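You operate a simulated robot arm through the tools that you are given. There is no shell and no other tool. Be economical: measure what you need, move in short steps, check, and stop when the job is done.

You are at the controls of a simulated robot arm. One attempt, no reset.

TASK
Empty the folding crate, fold it flat and push it to the back of the counter.
Fine: the box goes on the trolley, whose brake stays on; ends down first, then the sides.
Where things are to end (x, y in the base frame): blue box within 60 mm of [70, -680]; folding crate within 30 mm of [590, 40].

It is judged by the outcome, as a careful person would: the job done as asked, and still so three seconds after it is handed in. It fails if anything else is knocked over, pushed out of place, dropped, spilled or broken. Flat cloth is picked up by pressing the open fingertips on it (5 to 10 N) and closing them slowly along it; thin cloth reads only 2 to 8 mm in the jaws.

THE ROBOT
A 6-joint arm with a two-finger gripper on a trunk, on a base that drives. Base frame: it is fixed to the floor where the robot stands at the start and does not move with it; the origin is under the middle of the robot, x ahead of it, y to its left, z up; the surface under the hand at the start is at about z = 900. Lengths are in mm, angles in rad, forces in N, time in s.
With the tool pointing down near the work surface it reaches from about 260 to 720 mm from the robot's upright axis, wherever it stands. Its first joint turns from -2.897 to 2.897 rad. Places, roughly: black end wall [500, 200, 1000]; brake switch [-300, -500, 800]; folding crate (25x35x3 cm) [500, 0, 900]; grey end wall [500, -100, 1000]; orange side wall [600, 0, 1000]; pink box [500, 1500, 1000]; purple box [500, 1500, 1000]; top of the trolley [0, -600, 800]; yellow side wall [400, 0, 1000]. Payload 1.57 kg.
The tool frame sits at the grasp point between the pads (the TCP): z along the fingers, y along the line on which they close. The tips reach 21 mm beyond it. The gripper opens to 70 mm. The gripper's body begins 50 mm behind the TCP.
Orientation is told as [roll, pitch, yaw] about the base's x, y, z axes, in that order, counted from this pose: with the fingers straight down and closing along the base's y, the tool's x points along the base's -x, its y along +y and its z along -z.

THE INTERFACE
- The arm moves only by the tool play_rows. Its argument "moves" is a list that holds one entry, the list of rows, each a list of 7 numbers: the turn, a rotation vector about the tool's x, y, z in units of 8 degrees (1.0 is 8 degrees), then the shift along the tool's x, y, z in units of 30 mm (1.0 is 30 mm), then the opening, from 0 (shut) to 1 (fully open). In form: [[[wx, wy, wz, tx, ty, tz, hand], ...]]. A call has 1 to 8 rows; each row shifts and turns the commanded pose from where the row before left it, along the tool's axes as they then stand. A call with a number of a shift or a turn outside -1 to 1 is refused whole. Rows are played at 5 a second. More than 50 mm and 0.15 rad between two rows, or a gripper value outside its range, and nothing of the call is played. Where a pose cannot be reached the arm comes as near as it can. A force on the tool above 90 N (or 10 N above the force at the start of the call, whichever is more), or a blocked arm, ends the call early, and 0.2 s more pass. Each finger halts on what it meets, pressing with about 25 N; the grip force reading is that of the motor and also rises with nothing between the fingers. The clock runs only during rows and for 0.2 s after the last one: add rows that do not move to give the fingers time. It gives the time, the measured TCP pose, the force on the tool (base axes), the opening and the grip force at its end, in the units of the frame above (readings bear some noise), with the torque about the TCP (base axes, N m) and any sound that the robot's microphone picked up, and new pictures: "pictures" is both (left out), scene, wrist or none.
- Cameras (640 x 400 px; columns grow to the right, rows downward): "scene" is now at [-2.1, 112.1, 1473]; the picture's right is [-0.61, -0.79, 0.00], its down [-0.65, 0.49, -0.58] and it looks along [0.46, -0.35, -0.81] (base axes); focal length 214 px, centre (320, 200). "wrist" rides on the gripper at [79, 4, -81] in the tool frame; the picture's right is [-0.05, 1.00, 0.00], its down [-0.67, -0.03, -0.74] and it looks along [-0.74, -0.04, 0.67] (tool axes); focal length 256 px, centre (320, 200). There is no depth. A picture from a camera that has moved, and an enlarged one, comes with that camera's place and axes in the base frame and with its lens.
- base_move(legs): drives the robot by 1 to 6 legs, each [ahead, left, turn to the left] in mm, mm and rad, along the robot's own axes; the way and the turn of a leg run together, so that a leg with both is an arc; at most 1500 mm and 3.142 rad a leg. The arm and the cameras ride along, it lands a little off, and it stops where it bumps. It gives what a move gives, and a new picture of the scene camera.
- head_to(pan, tilt): turns the head with the scene camera to pan (to the left, within 2.705 rad either way) and tilt (down, from -0.506 to 1.204), counted from straight ahead of the robot. It gives what a move gives, and a new picture of the scene camera.
- zoom(camera, box): a new picture of the part [left, top, right, bottom] of that camera's present view, enlarged. The clock stands still meanwhile.
- close_job(): hands the job in; it is judged then, once.

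Work in short steps. Places have to be worked out from the pictures, the camera data and where the tool is seen: move nearer, look again, correct. Check each grasp and each placing, and mend what went wrong. You have 120 turns and 260 pictures in all, those below and enlarged ones among them. Open the gripper and draw the arm clear of the work before you hand the job in, unless the task says otherwise; then end with one line.

The tools are called after "Call:" as name(argument=value, ...) on one line, values as JSON. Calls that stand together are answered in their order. play_rows: Moves the arm, as the interface text tells. Its arguments: {"type":"object","properties":{"moves":{"type":"array","items":{"type":"array","items":{"type":"array","items":{"type":"number"}}}},"pictures":{"type":"string","enum":["both","scene","wrist","none"]}},"required":["moves"]} The other tools are called the same way: base_move (legs) drives the base; head_to (pan, tilt) turns the head that bears the scene camera; zoom (camera, box) takes an enlarged picture of a part of a camera's view; close_job () hands the job in.

At the start:

```text
t: 0.0
tcp_pos: [384.8, 56.2, 1224.6]
tcp_rot: [0.001, 0.0, -0.001]
wrist_force: [-0.3, -0.6, 0.4]
torque: [0.0, 0.02, 0.01]
finger_gap: 70.0
finger_force: 0.0
robot x, y, heading: [-0.5, 0.1, -0.0]
head pan, tilt: [-0.653, 0.953]
```

scene: 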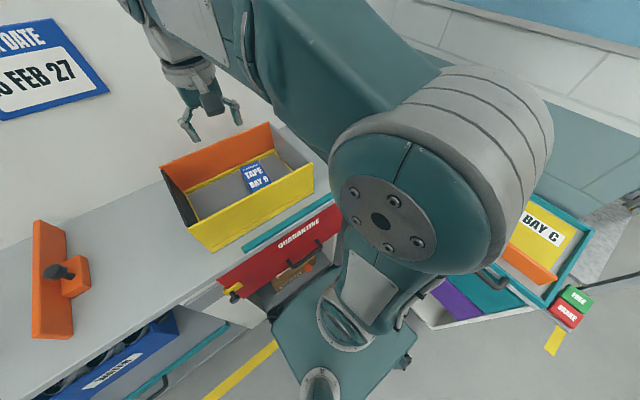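
wrist: 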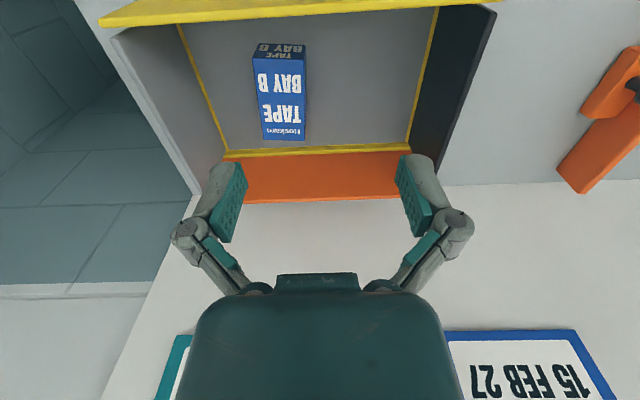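

The crate holds one blue box; the trolley is to the right. I take a closer look at the trolley and the crate.

Call:
zoom(camera="scene", box=[140, 100, 360, 310])

Call:
head_to(pan=-1.5, tilt=0.9)

```text
1.90 times, centred on (250, 205) of scene
camera zoom: at [-2.1, 112.1, 1473.0], right [-0.61, -0.79, 0.0], down [-0.65, 0.49, -0.58], along [0.46, -0.35, -0.81], focal length 409 px, centre (453, 190)
```

zoom: 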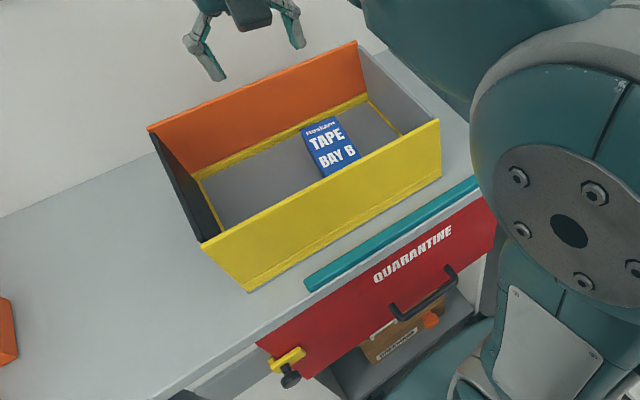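

```text
t: 1.2
tcp_pos: [384.6, 57.4, 1226.6]
tcp_rot: [0.001, 0.001, 0.0]
wrist_force: [0.3, -0.4, -0.2]
torque: [-0.03, 0.02, 0.04]
finger_gap: 69.8
finger_force: 0.0
robot x, y, heading: [2.5, 3.6, 0.001]
head pan, tilt: [-1.499, 0.901]
camera scene: at [-54.3, 80.8, 1476.9], right [-1.0, -0.07, 0.0], down [-0.06, 0.78, -0.62], along [0.04, -0.62, -0.78], focal length 214 px, centre (320, 200)
```

scene: 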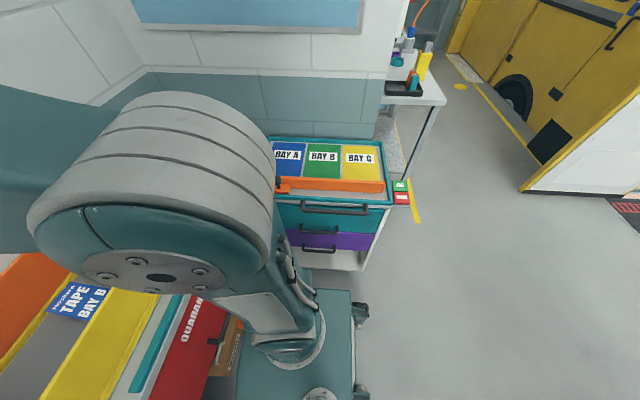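

Call:
zoom(camera="scene", box=[250, 120, 430, 280])

```text
2.50 times, centred on (340, 200) of scene
camera zoom: at [-54.3, 80.8, 1476.9], right [-1.0, -0.07, 0.0], down [-0.06, 0.78, -0.62], along [0.04, -0.62, -0.78], focal length 536 px, centre (270, 200)
```

zoom: 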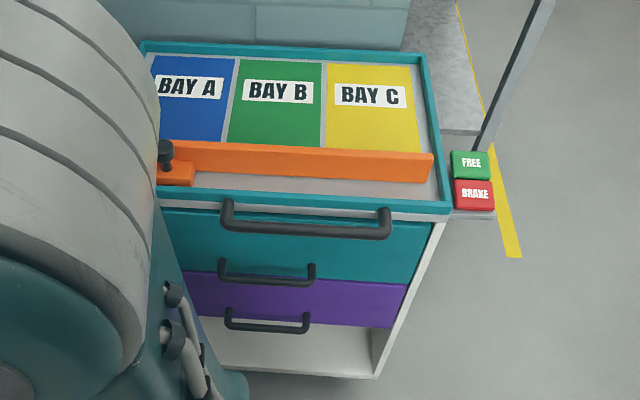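

Estimated: crate x 365–616, y −147…208, rim z≈1025; box near (480, −10), top z≈960. I move nearer over the box and look.

Call:
play_rows(moves=[[[0, 0, 0, -0.6, -0.55, 0.6, 1], [0, 0, 0, -0.6, -0.55, 0.6, 1], [0, 0, 0, -0.6, -0.55, 0.6, 1], [0, 0, 0, -0.6, -0.55, 0.6, 1], [0, 0, 0, 0, 0, 0, 1]]], pictures="both")

Call:
head_to(pan=-0.45, tilt=1.0)

```text
t: 2.4
tcp_pos: [455.3, -9.1, 1151.4]
tcp_rot: [0.0, 0.0, 0.0]
wrist_force: [0.8, 0.2, 0.1]
torque: [-0.03, 0.02, 0.01]
finger_gap: 70.1
finger_force: 0.1
robot x, y, heading: [-4.3, -2.3, 0.004]
head pan, tilt: [-1.499, 0.901]
camera scene: at [-53.9, 80.3, 1477.0], right [-1.0, -0.07, 0.0], down [-0.06, 0.78, -0.62], along [0.04, -0.62, -0.78], focal length 214 px, centre (320, 200)
camera wrist: at [375.8, -5.3, 1232.9], right [0.05, 1.0, 0.0], down [0.67, -0.04, 0.74], along [0.74, -0.04, -0.67], focal length 256 px, centre (320, 200)
```

scene: 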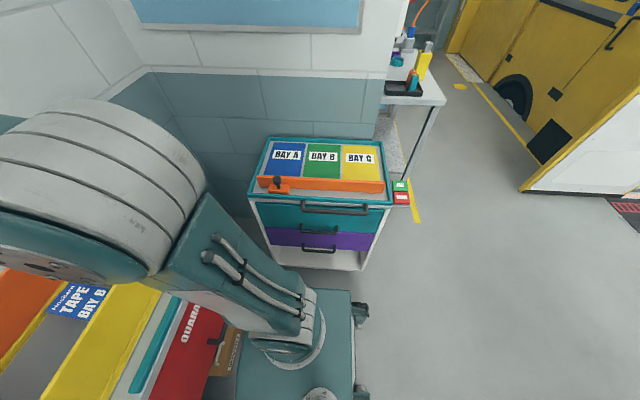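
wrist: 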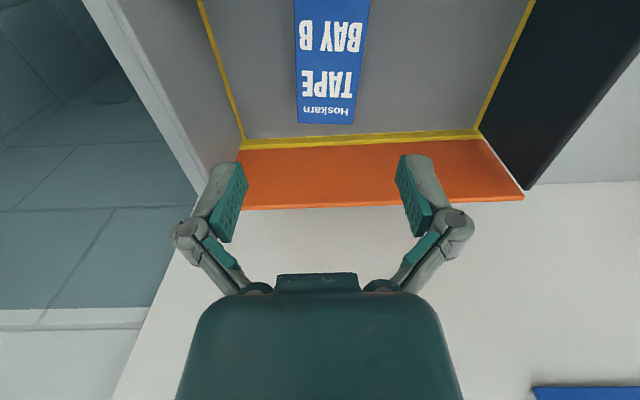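

```text
t: 3.7
tcp_pos: [456.3, -8.6, 1152.2]
tcp_rot: [-0.001, 0.002, 0.0]
wrist_force: [-0.1, 0.8, -0.9]
torque: [0.01, 0.0, 0.01]
finger_gap: 70.3
finger_force: 0.0
robot x, y, heading: [2.0, -0.1, 0.002]
head pan, tilt: [-0.45, 1.0]
camera scene: at [3.3, 125.5, 1469.7], right [-0.44, -0.9, 0.0], down [-0.76, 0.37, -0.54], along [0.49, -0.24, -0.84], focal length 214 px, centre (320, 200)
```

scene: 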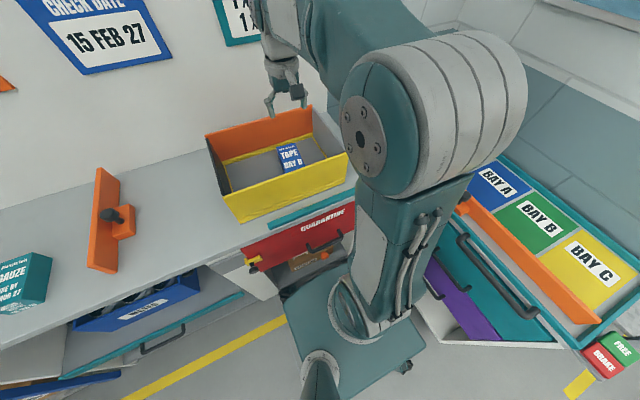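

The box looks close to the jaw width; I enlarge to measure it.

Call:
zoom(camera="wrist", box=[240, 0, 420, 140])

Call:
zoom(camera="scene", box=[195, 95, 365, 230])

```text
2.86 times, centred on (330, 70) of wrist
camera zoom: at [375.5, -5.0, 1233.0], right [0.05, 1.0, 0.0], down [0.67, -0.04, 0.74], along [0.74, -0.04, -0.67], focal length 731 px, centre (291, 571)
```

zoom: 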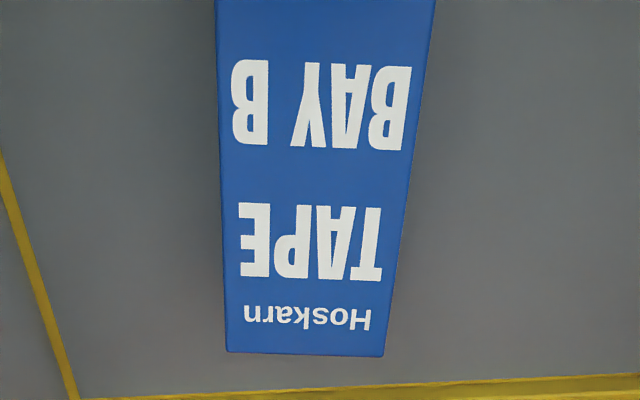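

```text
2.96 times, centred on (280, 162) of scene
camera zoom: at [3.3, 125.5, 1469.7], right [-0.44, -0.9, 0.0], down [-0.76, 0.37, -0.54], along [0.49, -0.24, -0.84], focal length 636 px, centre (438, 311)
```

zoom: 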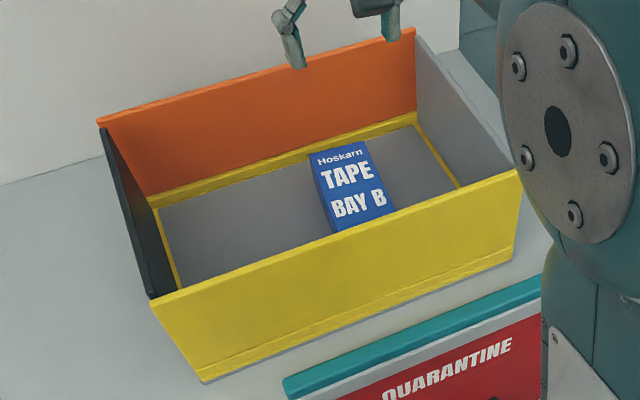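

Box ≈63 mm wide, top z≈975, centre ≈(477,−4), yaw ≈ −0.09. I align the yaw and go down to just above it.

Call:
play_rows(moves=[[[0, 0, 0.67, 0, 0, 0, 1], [0, 0, 0, -0.17, 0.058, 0.8, 1], [0, 0, 0, -0.17, 0.058, 0.8, 1], [0, 0, 0, -0.17, 0.058, 0.8, 1], [0, 0, 0, -0.17, 0.058, 0.8, 1], [0, 0, 0, 0, 0, 0, 1]]])

```text
t: 5.1
tcp_pos: [477.3, -3.6, 1058.4]
tcp_rot: [0.0, 0.002, -0.093]
wrist_force: [-0.4, 1.2, -0.9]
torque: [0.0, -0.01, 0.02]
finger_gap: 70.1
finger_force: 0.0
robot x, y, heading: [0.8, 1.2, 0.004]
head pan, tilt: [-0.45, 1.0]
camera scene: at [3.6, 125.5, 1469.7], right [-0.44, -0.9, 0.0], down [-0.76, 0.37, -0.54], along [0.49, -0.24, -0.84], focal length 214 px, centre (320, 200)
camera wrist: at [398.3, 7.2, 1138.6], right [0.15, 0.99, 0.0], down [0.66, -0.1, 0.74], along [0.74, -0.11, -0.67], focal length 256 px, centre (320, 200)
```

scene: 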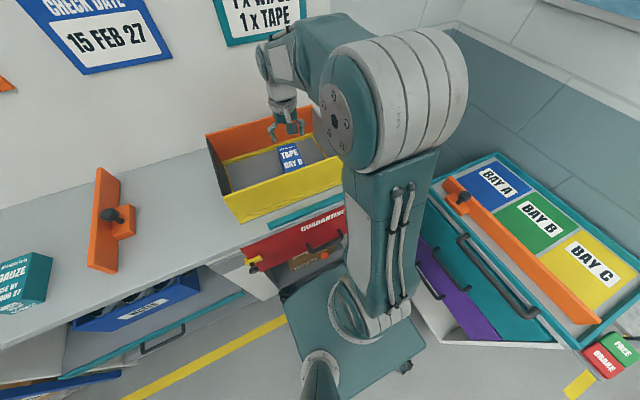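
wrist: 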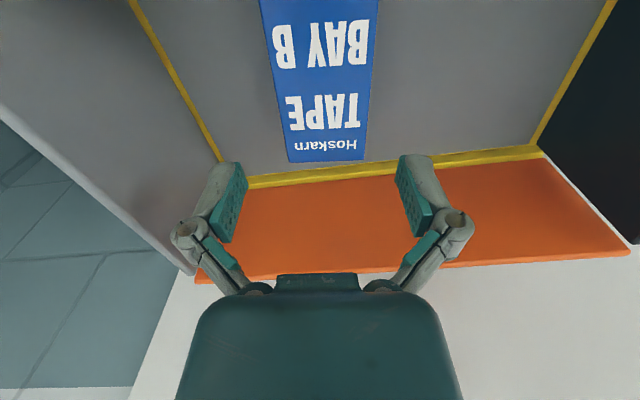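

Aligned to within 1–2 mm. I go down around the box in a careful move.

Call:
play_rows(moves=[[[0, 0, 0, 0, 0.05, 0.8, 1], [0, 0, 0, 0, 0, 0.8, 1], [0, 0, 0, 0, 0, 0.7, 1], [0, 0, 0, 0, 0, 0.7, 1], [0, 0, 0, 0, 0, 0.7, 1], [0, 0, 0, 0, 0, 0, 1]]])

```text
t: 6.5
tcp_pos: [477.3, -2.0, 945.9]
tcp_rot: [-0.001, -0.001, -0.095]
wrist_force: [-0.7, 0.4, 0.3]
torque: [0.01, 0.02, 0.0]
finger_gap: 69.7
finger_force: 0.0
robot x, y, heading: [0.3, 3.4, 0.001]
head pan, tilt: [-0.45, 1.0]
camera scene: at [3.7, 125.5, 1469.7], right [-0.44, -0.9, 0.0], down [-0.76, 0.37, -0.54], along [0.49, -0.24, -0.84], focal length 214 px, centre (320, 200)
camera wrist: at [398.7, 8.3, 1027.2], right [0.15, 0.99, 0.0], down [0.66, -0.1, 0.74], along [0.74, -0.11, -0.67], focal length 256 px, centre (320, 200)
```

scene: 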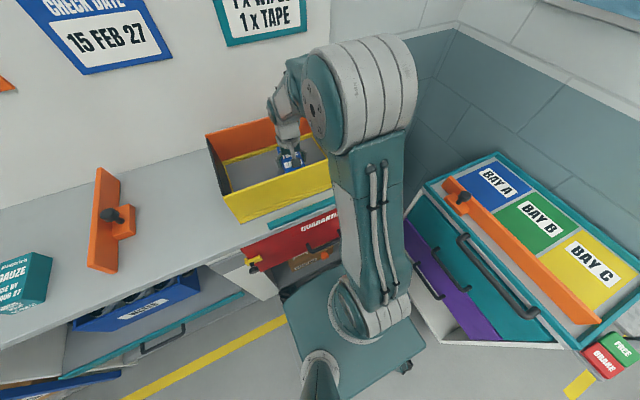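
wrist: 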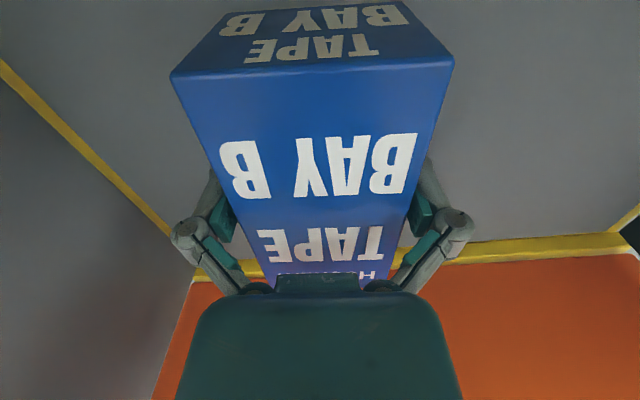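

The fingers straddle the box. I close and lift a little.

Call:
play_rows(moves=[[[0, 0, 0, 0, 0, 0, 0.6], [0, 0, 0, 0, 0, 0, 0.6], [0, 0, 0, 0, 0, 0, 0.6], [0, 0, 0, 0, 0, -0.5, 0.6], [0, 0, 0, 0, 0, -0.8, 0.6], [0, 0, 0, 0, 0, 0, 0.6]]])

```text
t: 7.9
tcp_pos: [477.3, -3.4, 984.4]
tcp_rot: [0.001, 0.002, -0.095]
wrist_force: [0.1, -0.8, -2.1]
torque: [0.04, 0.01, -0.02]
finger_gap: 64.5
finger_force: 25.5
robot x, y, heading: [1.7, -2.6, 0.001]
head pan, tilt: [-0.45, 1.0]
camera scene: at [3.7, 125.5, 1469.7], right [-0.44, -0.9, 0.0], down [-0.76, 0.37, -0.54], along [0.49, -0.24, -0.84], focal length 214 px, centre (320, 200)
camera wrist: at [398.1, 8.5, 1066.4], right [0.15, 0.99, 0.0], down [0.66, -0.1, 0.74], along [0.74, -0.11, -0.67], focal length 256 px, centre (320, 200)
```

scene: 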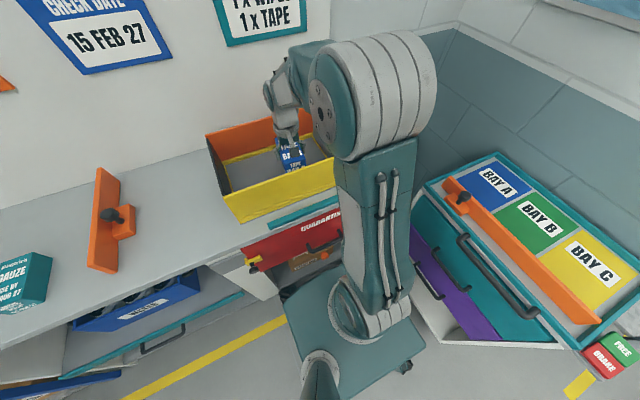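
wrist: 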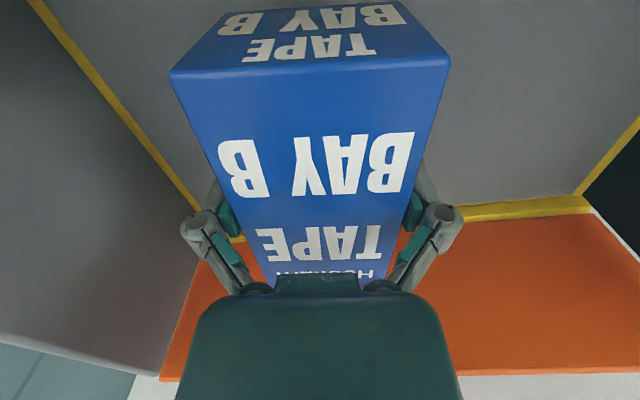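

The box is held (64.5 mm). I lift it clear of the rim, then swing to the trolley.

Call:
play_rows(moves=[[[0, 0, 0, 0, 0, -0.95, 0.6], [0, 0, 0, 0, 0, -0.95, 0.6], [0, 0, 0, 0, 0, -0.95, 0.6], [0, 0, 0, 0, 0, -0.95, 0.6], [0, 0, 0, 0, 0, -0.95, 0.6], [0, 0, 0, 0, 0, 0, 0.6]]], pictures="wrist")

Call:
play_rows(moves=[[[0, 0, 0.4065, 0.438, -0.899, 0, 0.6], [0, 0, 0.4065, 0.386, -0.923, 0, 0.6], [0, 0, 0.4065, 0.333, -0.943, 0, 0.6], [0, 0, 0.4065, 0.279, -0.96, 0, 0.6], [0, 0, 0.4065, 0.224, -0.975, 0, 0.6], [0, 0, 0.4065, 0.168, -0.986, 0, 0.6], [0, 0, 0.4065, 0.112, -0.994, 0, 0.6], [0, 0, 0.4065, 0.055, -0.998, 0, 0.6]]], pictures="scene")

```text
t: 9.3
tcp_pos: [478.5, -2.8, 1129.0]
tcp_rot: [0.001, 0.002, -0.095]
wrist_force: [-0.2, 1.1, -1.4]
torque: [-0.01, 0.03, -0.01]
finger_gap: 64.6
finger_force: 24.7
robot x, y, heading: [-0.6, -2.8, -0.0]
head pan, tilt: [-0.45, 1.0]
camera wrist: at [399.0, 8.8, 1209.8], right [0.15, 0.99, 0.0], down [0.66, -0.1, 0.74], along [0.74, -0.11, -0.67], focal length 256 px, centre (320, 200)
```

wrist: 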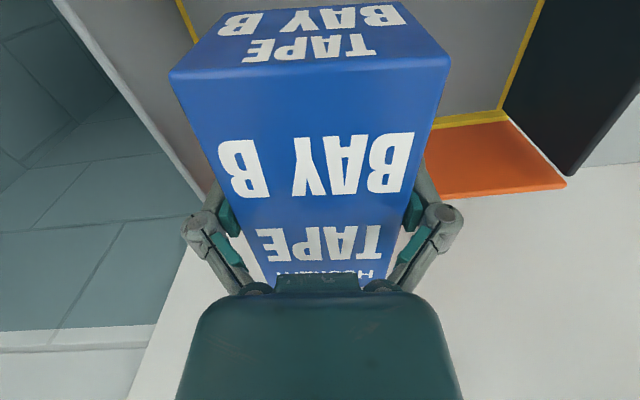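

```text
t: 11.1
tcp_pos: [353.0, -207.7, 1128.9]
tcp_rot: [0.0, 0.002, -0.547]
wrist_force: [-0.2, -0.6, -2.3]
torque: [0.01, 0.04, 0.02]
finger_gap: 64.7
finger_force: 24.7
robot x, y, heading: [-1.5, -5.3, -0.001]
head pan, tilt: [-0.45, 1.0]
camera scene: at [3.0, 124.1, 1469.8], right [-0.44, -0.9, 0.0], down [-0.76, 0.37, -0.54], along [0.49, -0.23, -0.84], focal length 214 px, centre (320, 200)
```

scene: 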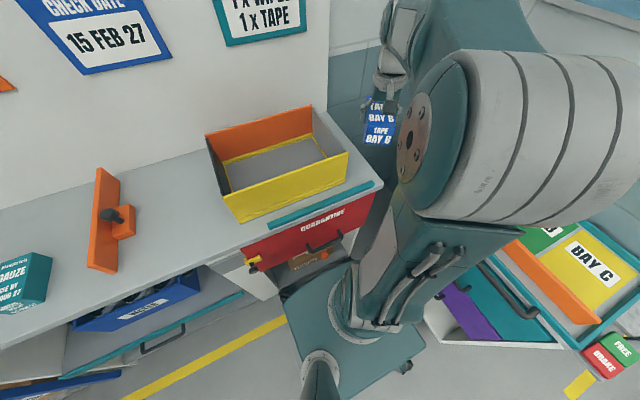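

The crate is empty and the box is well held. I continue the swing.

Call:
play_rows(moves=[[[0, 0, 0.4065, -0.001, -1.0, 0, 0.6], [0, 0, 0.4065, -0.058, -0.998, 0, 0.6], [0, 0, 0.4065, -0.115, -0.993, 0, 0.6], [0, 0, 0.4065, -0.171, -0.985, 0, 0.6], [0, 0, 0.4065, -0.226, -0.974, 0, 0.6], [0, 0, 0.4065, -0.281, -0.96, 0, 0.6], [0, 0, 0.4065, -0.335, -0.942, 0, 0.6], [0, 0, 0.4065, -0.388, -0.922, 0, 0.6]]], pictures="wrist")

Call:
head_to(pan=-1.6, tilt=0.9)

```text
t: 12.9
tcp_pos: [226.9, -415.9, 1126.6]
tcp_rot: [0.001, 0.003, -1.003]
wrist_force: [-0.2, -0.2, -2.3]
torque: [0.04, 0.0, 0.0]
finger_gap: 64.7
finger_force: 25.4
robot x, y, heading: [0.2, -1.2, -0.008]
head pan, tilt: [-0.45, 1.0]
camera wrist: at [187.5, -346.6, 1207.3], right [0.87, 0.49, 0.0], down [0.33, -0.58, 0.74], along [0.37, -0.65, -0.67], focal length 256 px, centre (320, 200)
```

wrist: 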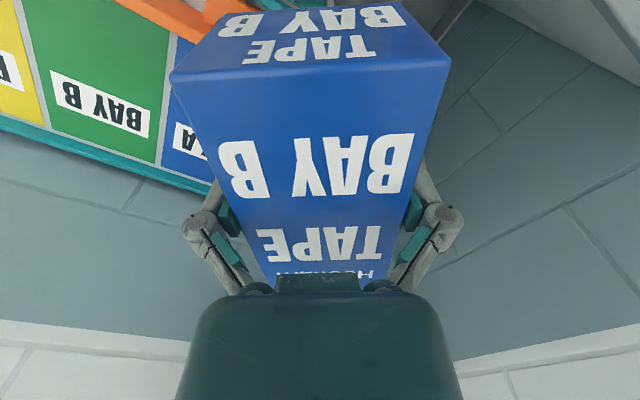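

```text
t: 14.2
tcp_pos: [227.4, -414.4, 1127.9]
tcp_rot: [-0.001, 0.001, -0.999]
wrist_force: [0.0, -0.1, -2.7]
torque: [-0.02, 0.02, -0.02]
finger_gap: 64.5
finger_force: 25.0
robot x, y, heading: [-0.1, 0.9, -0.0]
head pan, tilt: [-1.6, 0.901]
camera scene: at [-62.2, 78.2, 1477.1], right [-1.0, 0.03, 0.0], down [0.02, 0.78, -0.62], along [-0.02, -0.62, -0.78], focal length 214 px, centre (320, 200)
```

scene: 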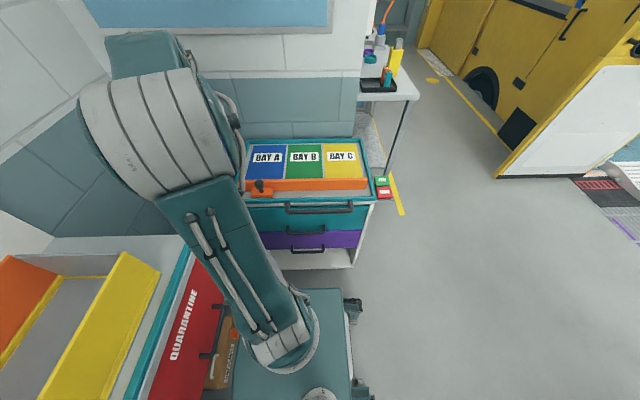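

I enlarge the trolley top to locate the fence and bays.

Call:
zoom(camera="scene", box=[235, 125, 405, 230])

```text
3.76 times, centred on (320, 178) of scene
camera zoom: at [-62.2, 78.2, 1477.1], right [-1.0, 0.03, 0.0], down [0.02, 0.78, -0.62], along [-0.02, -0.62, -0.78], focal length 808 px, centre (320, 285)
```

zoom: 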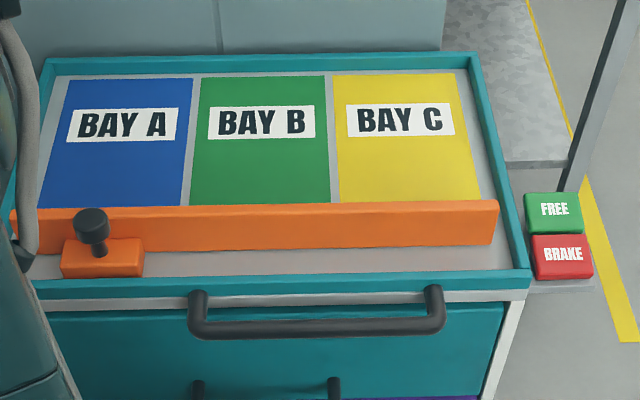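

Fence top ≈ z 867 at y≈−515; bay B spans x −94…74, y −816…−560. I carry the box to about (35, −680), which is within 60 mm of the goal and inside bay B.

Call:
play_rows(moves=[[[0, 0, 0.372, -0.388, -0.915, 0, 0.6], [0, 0, 0.372, -0.435, -0.894, 0, 0.6], [0, 0, 0.372, -0.48, -0.87, 0, 0.6], [0, 0, 0.372, -0.525, -0.844, 0, 0.6], [0, 0, 0.372, -0.568, -0.816, 0, 0.6], [0, 0, 0.372, -0.61, -0.785, 0, 0.6]]], pictures="none")

Call:
play_rows(moves=[[[0, 0, 0.372, -0.65, -0.752, 0, 0.6], [0, 0, 0.372, -0.688, -0.718, 0, 0.6], [0, 0, 0.372, -0.724, -0.681, 0, 0.6], [0, 0, 0.372, -0.758, -0.643, 0, 0.6], [0, 0, 0.372, -0.791, -0.602, 0, 0.6], [0, 0, 0, 0, 0, 0, 0.6]]], pictures="both")

```text
t: 15.6
tcp_pos: [127.9, -564.3, 1127.5]
tcp_rot: [-0.002, 0.003, -1.313]
wrist_force: [0.6, 0.3, -1.5]
torque: [0.03, -0.02, 0.02]
finger_gap: 64.6
finger_force: 24.8
robot x, y, heading: [0.1, 1.1, 0.001]
head pan, tilt: [-1.6, 0.901]
```

```text
t: 17.0
tcp_pos: [41.7, -660.3, 1117.1]
tcp_rot: [0.0, 0.001, -1.575]
wrist_force: [0.3, 0.4, -2.2]
torque: [-0.02, 0.01, 0.03]
finger_gap: 64.8
finger_force: 24.6
out of reach, approached as far as the arm can: row 4, 5
robot x, y, heading: [-3.2, -0.2, -0.003]
head pan, tilt: [-1.6, 0.901]
camera scene: at [-62.8, 76.4, 1477.1], right [-1.0, 0.03, 0.0], down [0.02, 0.78, -0.62], along [-0.02, -0.62, -0.79], focal length 214 px, centre (320, 200)
camera wrist: at [45.2, -581.5, 1198.2], right [1.0, -0.06, 0.0], down [-0.04, -0.67, 0.74], along [-0.04, -0.74, -0.67], focal length 256 px, centre (320, 200)
```

scene: 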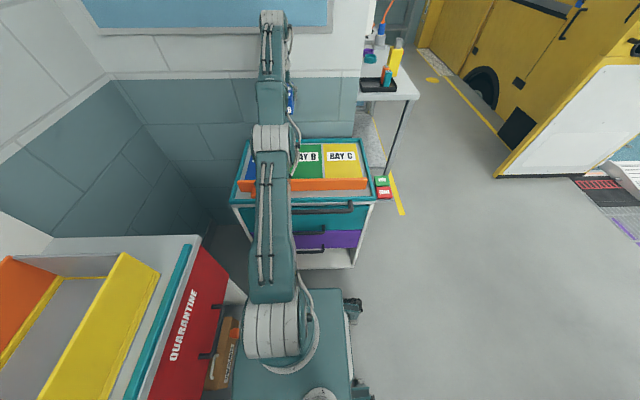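
wrist: 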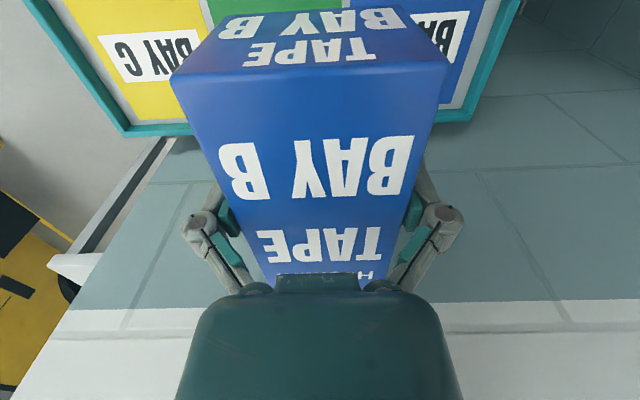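

At this height the reach is limited; lower down it should get there. I lower toward 910 and check.

Call:
play_rows(moves=[[[0, 0, 0, 0, 0, 1, 0.6], [0, 0, 0, 0, 0, 1, 0.6], [0, 0, 0, 0, 0, 1, 0.6], [0, 0, 0, 0, 0, 1, 0.6], [0, 0, 0, 0, 0, 1, 0.6], [0, 0, 0, 0, 0, 1, 0.6], [0, 0, 0, 0, 0, 0.7, 0.6], [0, 0, 0, 0, 0, 0, 0.6]]], pictures="both")

```text
t: 18.8
tcp_pos: [41.0, -659.3, 914.2]
tcp_rot: [0.001, 0.002, -1.572]
wrist_force: [-0.3, 0.6, -1.7]
torque: [0.0, -0.02, 0.03]
finger_gap: 64.2
finger_force: 25.5
robot x, y, heading: [-0.0, 3.5, 0.001]
head pan, tilt: [-1.6, 0.901]
camera scene: at [-62.8, 76.0, 1477.1], right [-1.0, 0.03, 0.0], down [0.02, 0.78, -0.62], along [-0.02, -0.62, -0.79], focal length 214 px, centre (320, 200)
camera wrist: at [45.5, -579.9, 995.6], right [1.0, -0.06, 0.0], down [-0.04, -0.67, 0.74], along [-0.04, -0.74, -0.67], focal length 256 px, centre (320, 200)
```

scene: 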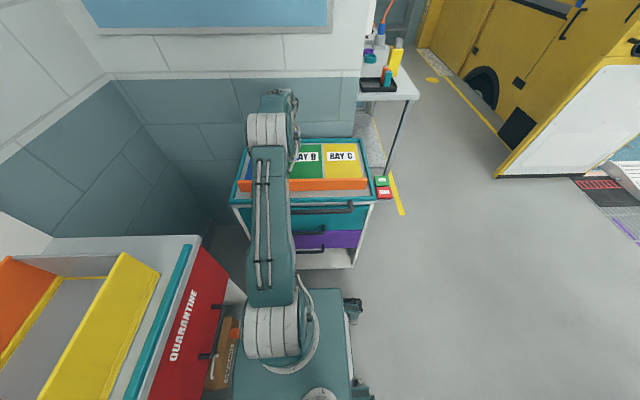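
wrist: 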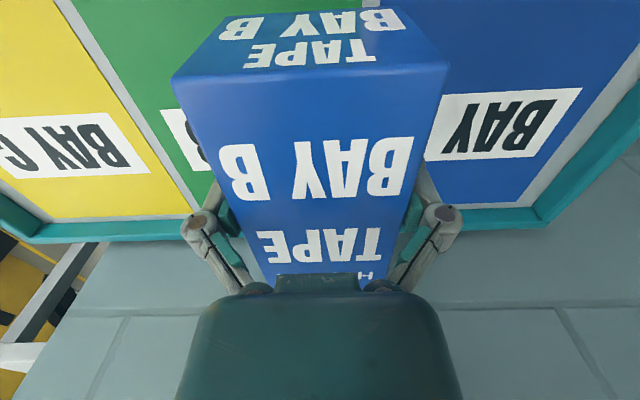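

Position is fine; I shift to (33, −680) and come down to near the tray surface.

Call:
play_rows(moves=[[[0, 0, 0, -0.34, -0.13, 0.5, 0.6], [0, 0, 0, -0.33, -0.12, 0.5, 0.6], [0, 0, 0, 0, 0, 0.5, 0.6], [0, 0, 0, 0, 0, 0.3, 0.6], [0, 0, 0, 0, 0, 0, 0.6]]], pictures="wrist")

```text
t: 20.0
tcp_pos: [32.8, -678.0, 860.8]
tcp_rot: [-0.001, 0.002, -1.573]
wrist_force: [0.2, -0.4, -0.7]
torque: [0.02, -0.01, 0.01]
finger_gap: 64.6
finger_force: 25.3
robot x, y, heading: [0.0, 1.5, 0.009]
head pan, tilt: [-1.6, 0.901]
camera wrist: at [38.0, -599.5, 941.8], right [1.0, -0.06, 0.0], down [-0.04, -0.67, 0.74], along [-0.04, -0.74, -0.67], focal length 256 px, centre (320, 200)
```

wrist: 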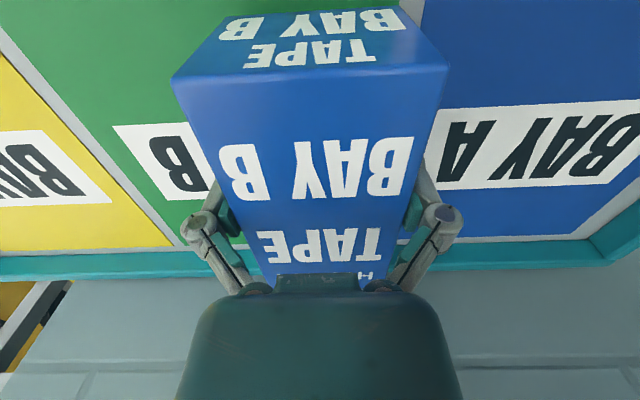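

I lower in small steps, watching the force.

Call:
play_rows(moves=[[[0, 0, 0, 0, 0, 0.15, 0.6], [0, 0, 0, 0, 0, 0.15, 0.6], [0, 0, 0, 0, 0, 0, 0.6]]], pictures="none")

Call:
play_rows(moves=[[[0, 0, 0, 0, 0, 0.13, 0.6], [0, 0, 0, 0, 0, 0, 0.6]]], pictures="none")

Call:
play_rows(moves=[[[0, 0, 0, 0, 0, 0.13, 0.6], [0, 0, 0, 0, 0, 0, 0.6]]], pictures="wrist")

```text
t: 20.8
tcp_pos: [33.4, -678.7, 852.3]
tcp_rot: [0.001, 0.0, -1.574]
wrist_force: [0.3, 1.0, 2.4]
torque: [-0.23, 0.05, 0.01]
finger_gap: 64.6
finger_force: 24.6
robot x, y, heading: [2.1, 2.6, -0.002]
head pan, tilt: [-1.6, 0.901]
```

```text
t: 21.4
tcp_pos: [33.1, -677.5, 848.9]
tcp_rot: [0.0, 0.001, -1.573]
wrist_force: [0.5, 2.4, 12.0]
torque: [-0.3, -0.02, 0.05]
finger_gap: 65.0
finger_force: 24.7
robot x, y, heading: [-0.6, 1.3, 0.002]
head pan, tilt: [-1.6, 0.901]
```

```text
t: 22.0
tcp_pos: [32.7, -678.4, 844.8]
tcp_rot: [-0.001, -0.001, -1.573]
wrist_force: [-0.2, 0.3, 15.2]
torque: [-0.04, 0.03, 0.0]
finger_gap: 64.8
finger_force: 25.0
robot x, y, heading: [-3.1, 1.0, 0.001]
head pan, tilt: [-1.6, 0.901]
camera wrist: at [37.1, -599.3, 924.7], right [1.0, -0.06, 0.0], down [-0.04, -0.67, 0.75], along [-0.04, -0.74, -0.67], focal length 256 px, centre (320, 200)
```

wrist: 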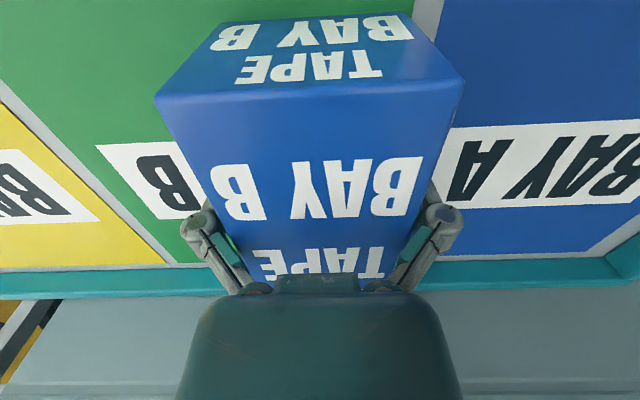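

The box stands on the tray. I release and rise.

Call:
play_rows(moves=[[[0, 0, 0, 0, 0, 0, 0.97], [0, 0, 0, 0, 0, 0, 1], [0, 0, 0, 0, 0, -0.4, 1], [0, 0, 0, 0, 0, -0.8, 1], [0, 0, 0, 0, 0, -1, 1], [0, 0, 0, 0, 0, -1, 1], [0, 0, 0, 0, 0, -1, 1], [0, 0, 0, 0, 0, 0, 1]]])

```text
t: 23.8
tcp_pos: [32.9, -679.1, 969.6]
tcp_rot: [-0.001, 0.002, -1.573]
wrist_force: [0.6, 1.1, -1.2]
torque: [-0.01, 0.0, 0.01]
finger_gap: 70.1
finger_force: 0.0
robot x, y, heading: [3.6, -1.2, 0.001]
head pan, tilt: [-1.6, 0.901]
camera scene: at [-62.9, 76.4, 1477.1], right [-1.0, 0.03, 0.0], down [0.02, 0.78, -0.62], along [-0.02, -0.62, -0.78], focal length 214 px, centre (320, 200)
camera wrist: at [36.5, -600.6, 1050.6], right [1.0, -0.06, 0.0], down [-0.04, -0.67, 0.74], along [-0.04, -0.74, -0.67], focal length 256 px, centre (320, 200)
```

scene: 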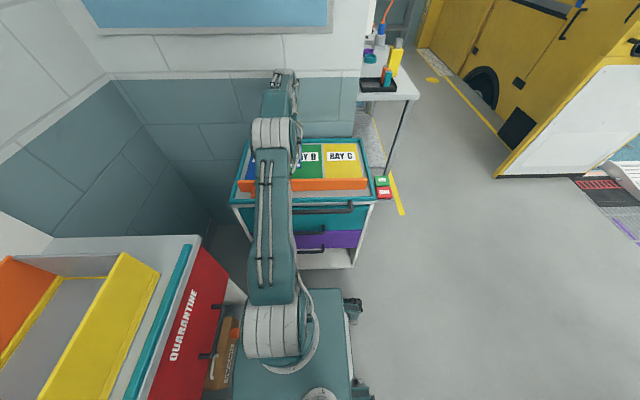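
wrist: 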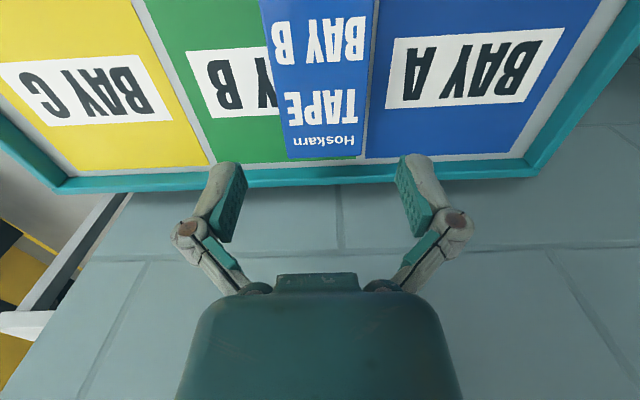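

The box sits in bay B within tolerance. I swing the arm back to above the crate for measurement.

Call:
play_rows(moves=[[[0, 0, -0.417, 0.862, 0.501, -0.3, 0.5], [0, 0, -0.417, 0.831, 0.55, -0.3, 0.2], [0, 0, -0.417, 0.798, 0.598, -0.3, 0], [0, 0, -0.417, 0.761, 0.644, -0.3, 0], [0, 0, -0.417, 0.723, 0.687, -0.3, 0], [0, 0, -0.417, 0.682, 0.728, -0.3, 0], [0, 0, -0.417, 0.638, 0.766, -0.3, 0], [0, 0, -0.417, 0.592, 0.802, -0.3, 0]]], pictures="none")

Call:
zoom(camera="scene", box=[225, 125, 395, 230])

Call:
play_rows(moves=[[[0, 0, -0.417, 0.545, 0.835, -0.3, 0], [0, 0, -0.417, 0.495, 0.865, -0.3, 0], [0, 0, -0.417, 0.444, 0.893, -0.3, 0], [0, 0, -0.417, 0.391, 0.917, -0.3, 0], [0, 0, -0.417, 0.336, 0.938, -0.3, 0], [0, 0, -0.417, 0.281, 0.956, -0.3, 0], [0, 0, -0.417, 0.226, 0.971, -0.3, 0], [0, 0, -0.417, 0.168, 0.983, -0.3, 0]]], pictures="none")

Call:
play_rows(moves=[[[0, 0, -0.417, 0.111, 0.991, -0.3, 0], [0, 0, -0.417, 0.053, 0.996, -0.3, 0], [0, 0, -0.417, -0.005, 0.997, -0.3, 0], [0, 0, -0.417, -0.064, 0.995, -0.3, 0], [0, 0, -0.417, -0.121, 0.99, -0.3, 0], [0, 0, -0.417, -0.178, 0.981, -0.3, 0], [0, 0, -0.417, -0.236, 0.969, -0.3, 0], [0, 0, -0.417, -0.292, 0.953, -0.3, 0]]], pictures="wrist")

Call:
head_to(pan=0.1, tilt=1.0)

```text
t: 25.6
tcp_pos: [154.1, -469.4, 1041.5]
tcp_rot: [0.0, 0.001, -1.108]
wrist_force: [-0.1, 0.4, 0.7]
torque: [-0.01, 0.0, 0.01]
finger_gap: 0.0
finger_force: 24.9
robot x, y, heading: [1.0, -3.4, 0.001]
head pan, tilt: [-1.6, 0.901]
```

```text
3.76 times, centred on (310, 178) of scene
camera zoom: at [-62.4, 79.2, 1477.0], right [-1.0, 0.03, 0.0], down [0.02, 0.78, -0.62], along [-0.02, -0.62, -0.78], focal length 808 px, centre (358, 285)
```

zoom: 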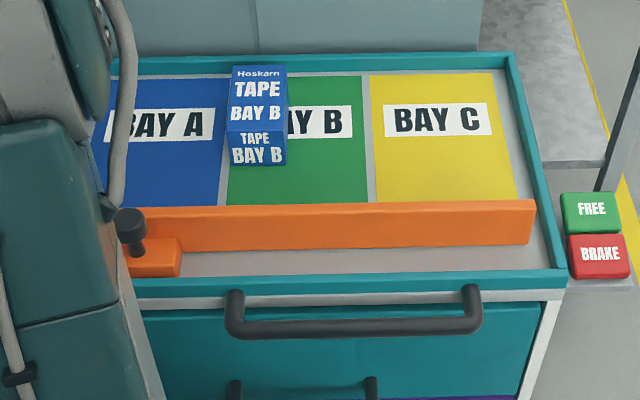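

```text
t: 27.4
tcp_pos: [274.7, -263.9, 1115.9]
tcp_rot: [0.001, 0.0, -0.637]
wrist_force: [0.2, 0.4, 0.4]
torque: [0.02, 0.01, 0.01]
finger_gap: 0.1
finger_force: 24.8
robot x, y, heading: [0.1, -3.9, 0.002]
head pan, tilt: [-1.6, 0.901]
```

```text
t: 29.2
tcp_pos: [396.7, -58.0, 1184.4]
tcp_rot: [-0.001, -0.001, -0.173]
wrist_force: [-0.6, 0.1, 0.0]
torque: [-0.01, -0.01, 0.01]
finger_gap: 0.0
finger_force: 25.0
robot x, y, heading: [0.3, 0.4, -0.004]
head pan, tilt: [-1.6, 0.901]
camera wrist: at [318.9, -40.6, 1265.2], right [0.22, 0.97, 0.0], down [0.65, -0.15, 0.74], along [0.73, -0.17, -0.67], focal length 256 px, centre (320, 200)
```

wrist: 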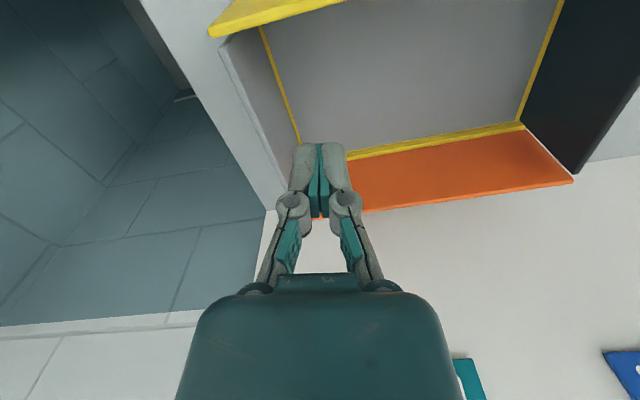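

```text
t: 31.0
tcp_pos: [395.8, -58.7, 1184.4]
tcp_rot: [-0.001, 0.0, -0.174]
wrist_force: [0.0, -1.1, -0.1]
torque: [-0.01, 0.0, 0.0]
finger_gap: 0.0
finger_force: 24.8
robot x, y, heading: [0.7, 3.3, 0.001]
head pan, tilt: [0.099, 1.0]
camera scene: at [9.7, 162.6, 1469.7], right [0.1, -1.0, 0.0], down [-0.84, -0.08, -0.54], along [0.54, 0.05, -0.84], focal length 214 px, centre (320, 200)
```

scene: 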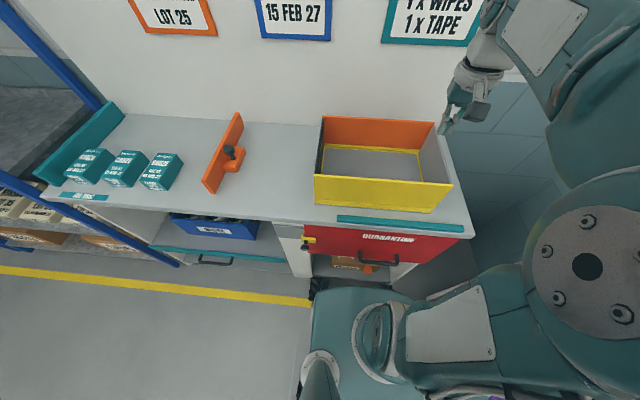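

A clear view of the crate; I enlarge it to measure.

Call:
zoom(camera="scene", box=[295, 95, 475, 245])

```text
2.67 times, centred on (385, 170) of scene
camera zoom: at [9.7, 162.6, 1469.7], right [0.1, -1.0, 0.0], down [-0.84, -0.08, -0.54], along [0.54, 0.05, -0.84], focal length 572 px, centre (147, 280)
```

zoom: 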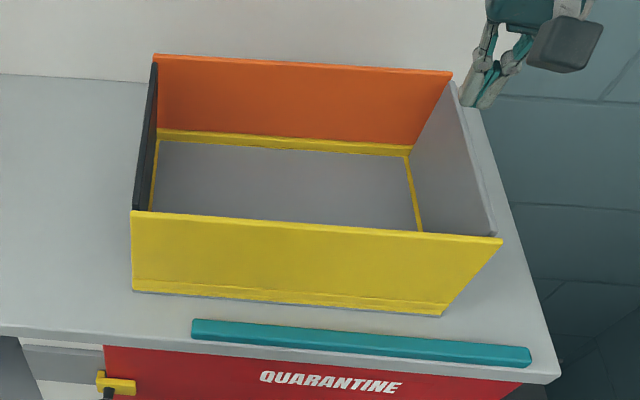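

Crate: x 360–614, y −138…213, rim z≈1033, back wall x≈730. I go to the outside of the black end (y≈250) to push it inward.

Call:
play_rows(moves=[[[0, 0, -0.7, 0, 0, 0, 0], [0, 0, -0.546, 0, 0, 0, 0], [0, 0, 0, -0.4, 0.95, 0.1, 0], [0, 0, 0, -0.4, 0.95, 0.1, 0], [0, 0, 0, -0.4, 0.95, 0.1, 0], [0, 0, 0, -0.4, 0.95, 0.1, 0], [0, 0, 0, -0.4, 0.95, 0.1, 0], [0, 0, 0, -0.4, 0.95, 0.1, 0]]], pictures="none")

Call:
play_rows(moves=[[[0, 0, 0, -0.21, 0.92, 0.2, 0], [0, 0, 0, -0.21, 0.92, 0.2, 0], [0, 0, 0, -0.21, 0.92, 0.2, 0], [0, 0, 0, -0.21, 0.92, 0.2, 0], [0, 0, 0, -0.21, 0.92, 0.2, 0], [0, 0, 0, 0, 0, 1, 0], [0, 0, 0, 0, 0, 1, 0], [0, 0, 0, 0, 0, 0, 0]]], pictures="both")

```text
t: 32.8
tcp_pos: [471.1, 116.5, 1167.8]
tcp_rot: [-0.002, 0.0, -0.001]
wrist_force: [0.0, 0.5, -0.2]
torque: [0.0, -0.03, 0.0]
finger_gap: 0.0
finger_force: 24.6
robot x, y, heading: [0.2, 1.1, -0.001]
head pan, tilt: [0.099, 1.0]
```

```text
t: 34.6
tcp_pos: [500.1, 253.6, 1076.8]
tcp_rot: [0.001, 0.0, 0.0]
wrist_force: [0.0, -0.4, 1.2]
torque: [0.0, -0.01, -0.02]
finger_gap: 0.0
finger_force: 24.3
robot x, y, heading: [0.4, 1.2, -0.001]
head pan, tilt: [0.099, 1.0]
camera scene: at [10.4, 164.0, 1469.5], right [0.1, -1.0, 0.0], down [-0.84, -0.08, -0.54], along [0.54, 0.05, -0.84], focal length 214 px, centre (320, 200)
camera wrist: at [420.5, 256.8, 1156.9], right [0.05, 1.0, 0.0], down [0.67, -0.04, 0.74], along [0.74, -0.04, -0.67], focal length 256 px, centre (320, 200)
```

scene: 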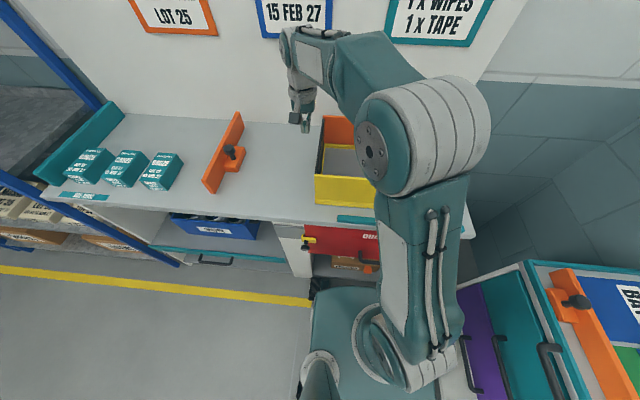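
wrist: 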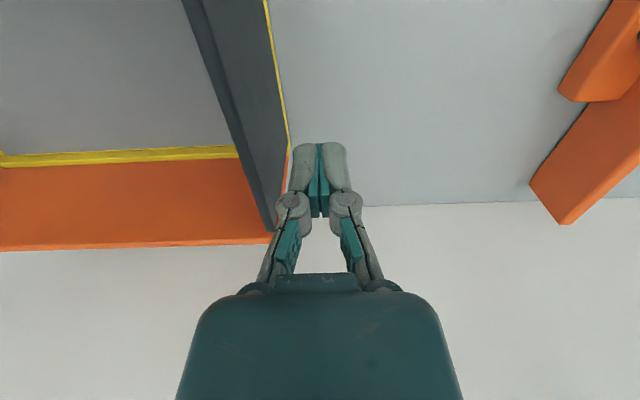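

I lower to just below rim height and bring the fingers to the black wall.

Call:
play_rows(moves=[[[0, 0, 0, 0, 0, 0.7, 0], [0, 0, 0, 0, 0, 0.65, 0], [0, 0, 0, 0, -0.5, 0, 0], [0, 0, 0, 0, -0.5, 0, 0], [0, 0, 0, 0, -0.4, 0, 0], [0, 0, 0, 0, -0.3, 0.05, 0], [0, 0, 0, 0, 0, 0, 0]]])

```text
t: 36.2
tcp_pos: [499.5, 202.0, 1035.8]
tcp_rot: [-0.002, 0.002, 0.0]
wrist_force: [-0.3, -1.0, 0.1]
torque: [-0.02, -0.01, 0.0]
finger_gap: 0.1
finger_force: 25.4
robot x, y, heading: [1.1, 0.1, 0.0]
head pan, tilt: [0.099, 1.0]
camera scene: at [10.3, 163.8, 1469.5], right [0.1, -1.0, 0.0], down [-0.84, -0.08, -0.54], along [0.54, 0.05, -0.84], focal length 214 px, centre (320, 200)
camera wrist: at [420.3, 205.3, 1116.8], right [0.05, 1.0, 0.0], down [0.67, -0.03, 0.74], along [0.74, -0.04, -0.67], focal length 256 px, centre (320, 200)
```

scene: 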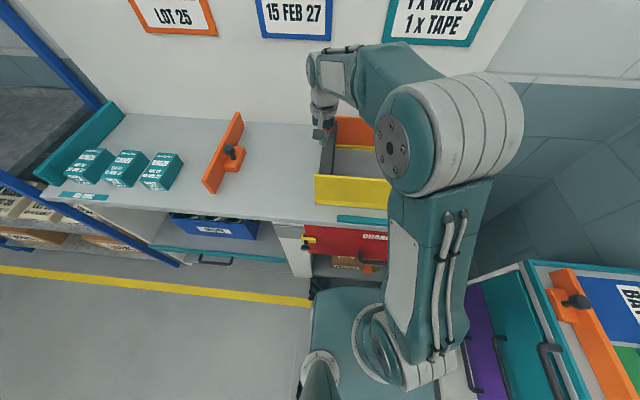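
wrist: 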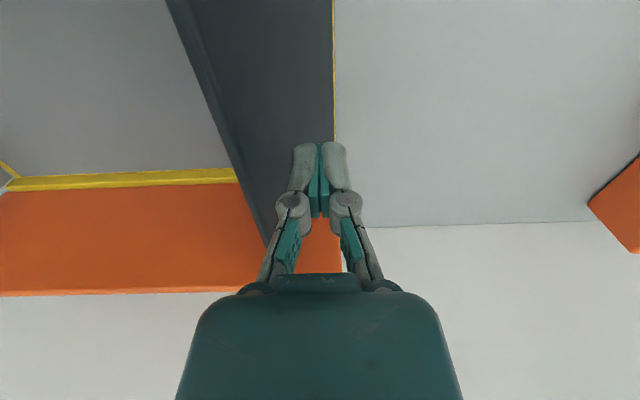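

The wall tips in with almost no force. I follow an arc inward and down.

Call:
play_rows(moves=[[[0, 0, 0, 0, -0.43, 0.13, 0], [0, 0, 0, 0, -0.45, 0.17, 0], [0, 0, 0, 0, -0.4, 0.23, 0], [0, 0, 0, 0, -0.4, 0.28, 0], [0, 0, 0, 0, -0.33, 0.33, 0], [0, 0, 0, 0, -0.32, 0.37, 0], [0, 0, 0, 0, -0.32, 0.55, 0], [0, 0, 0, 0, 0, 0, 0]]])

```text
t: 38.0
tcp_pos: [501.5, 122.5, 975.6]
tcp_rot: [-0.004, 0.0, -0.001]
wrist_force: [-1.2, 0.6, 0.4]
torque: [0.01, 0.03, -0.01]
finger_gap: 0.0
finger_force: 25.8
robot x, y, heading: [-0.6, 1.2, 0.001]
head pan, tilt: [0.099, 1.0]
camera scene: at [10.4, 163.4, 1469.6], right [0.1, -1.0, 0.0], down [-0.84, -0.08, -0.54], along [0.54, 0.05, -0.84], focal length 214 px, centre (320, 200)
camera wrist: at [421.2, 126.0, 1055.6], right [0.05, 1.0, 0.0], down [0.67, -0.03, 0.74], along [0.74, -0.04, -0.67], focal length 256 px, centre (320, 200)
```

scene: 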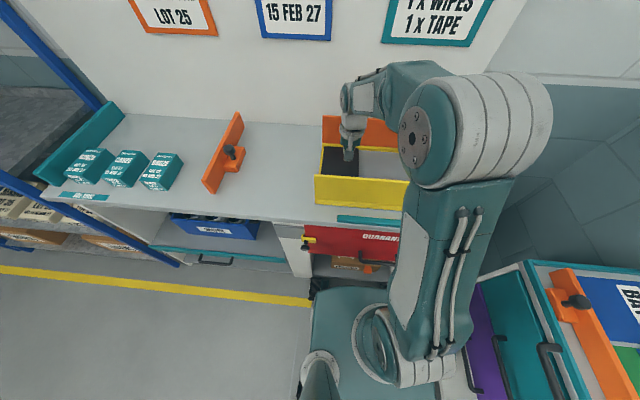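
wrist: 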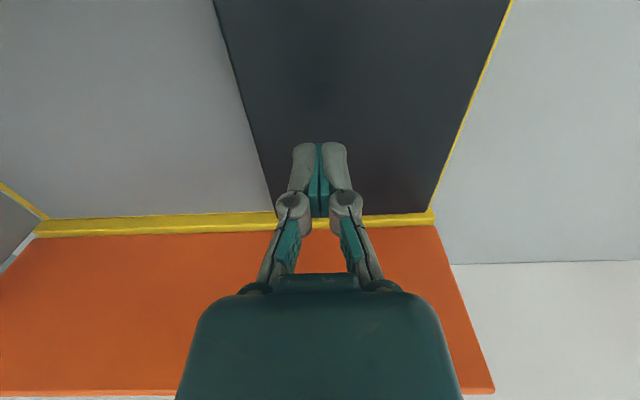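

The black wall looks almost flat; I press on down gently.

Call:
play_rows(moves=[[[0, 0, 0, 0, -0.1, 0.4, 0], [0, 0, 0, 0, 0, 0.3, 0], [0, 0, 0, 0, 0, 0.3, 0], [0, 0, 0, 0, 0, 0, 0]]], pictures="wrist")

```text
t: 39.0
tcp_pos: [499.8, 119.2, 945.7]
tcp_rot: [-0.002, -0.002, 0.0]
wrist_force: [-2.2, -0.2, 16.8]
torque: [-0.05, 0.07, 0.01]
finger_gap: 6.0
finger_force: 25.2
robot x, y, heading: [1.2, -0.6, 0.002]
head pan, tilt: [0.099, 1.0]
camera wrist: at [420.8, 122.4, 1026.1], right [0.05, 1.0, 0.0], down [0.66, -0.04, 0.75], along [0.75, -0.04, -0.67], focal length 256 px, centre (320, 200)
```

wrist: 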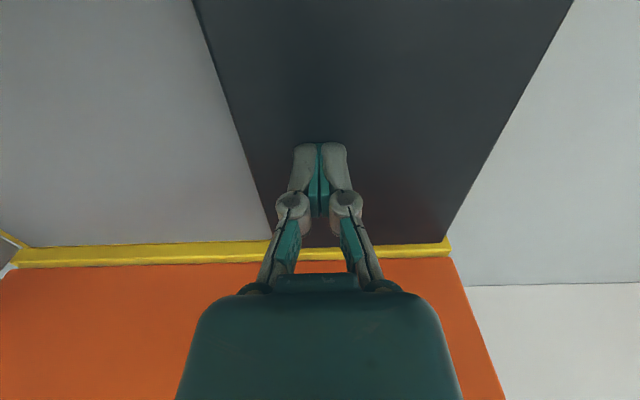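

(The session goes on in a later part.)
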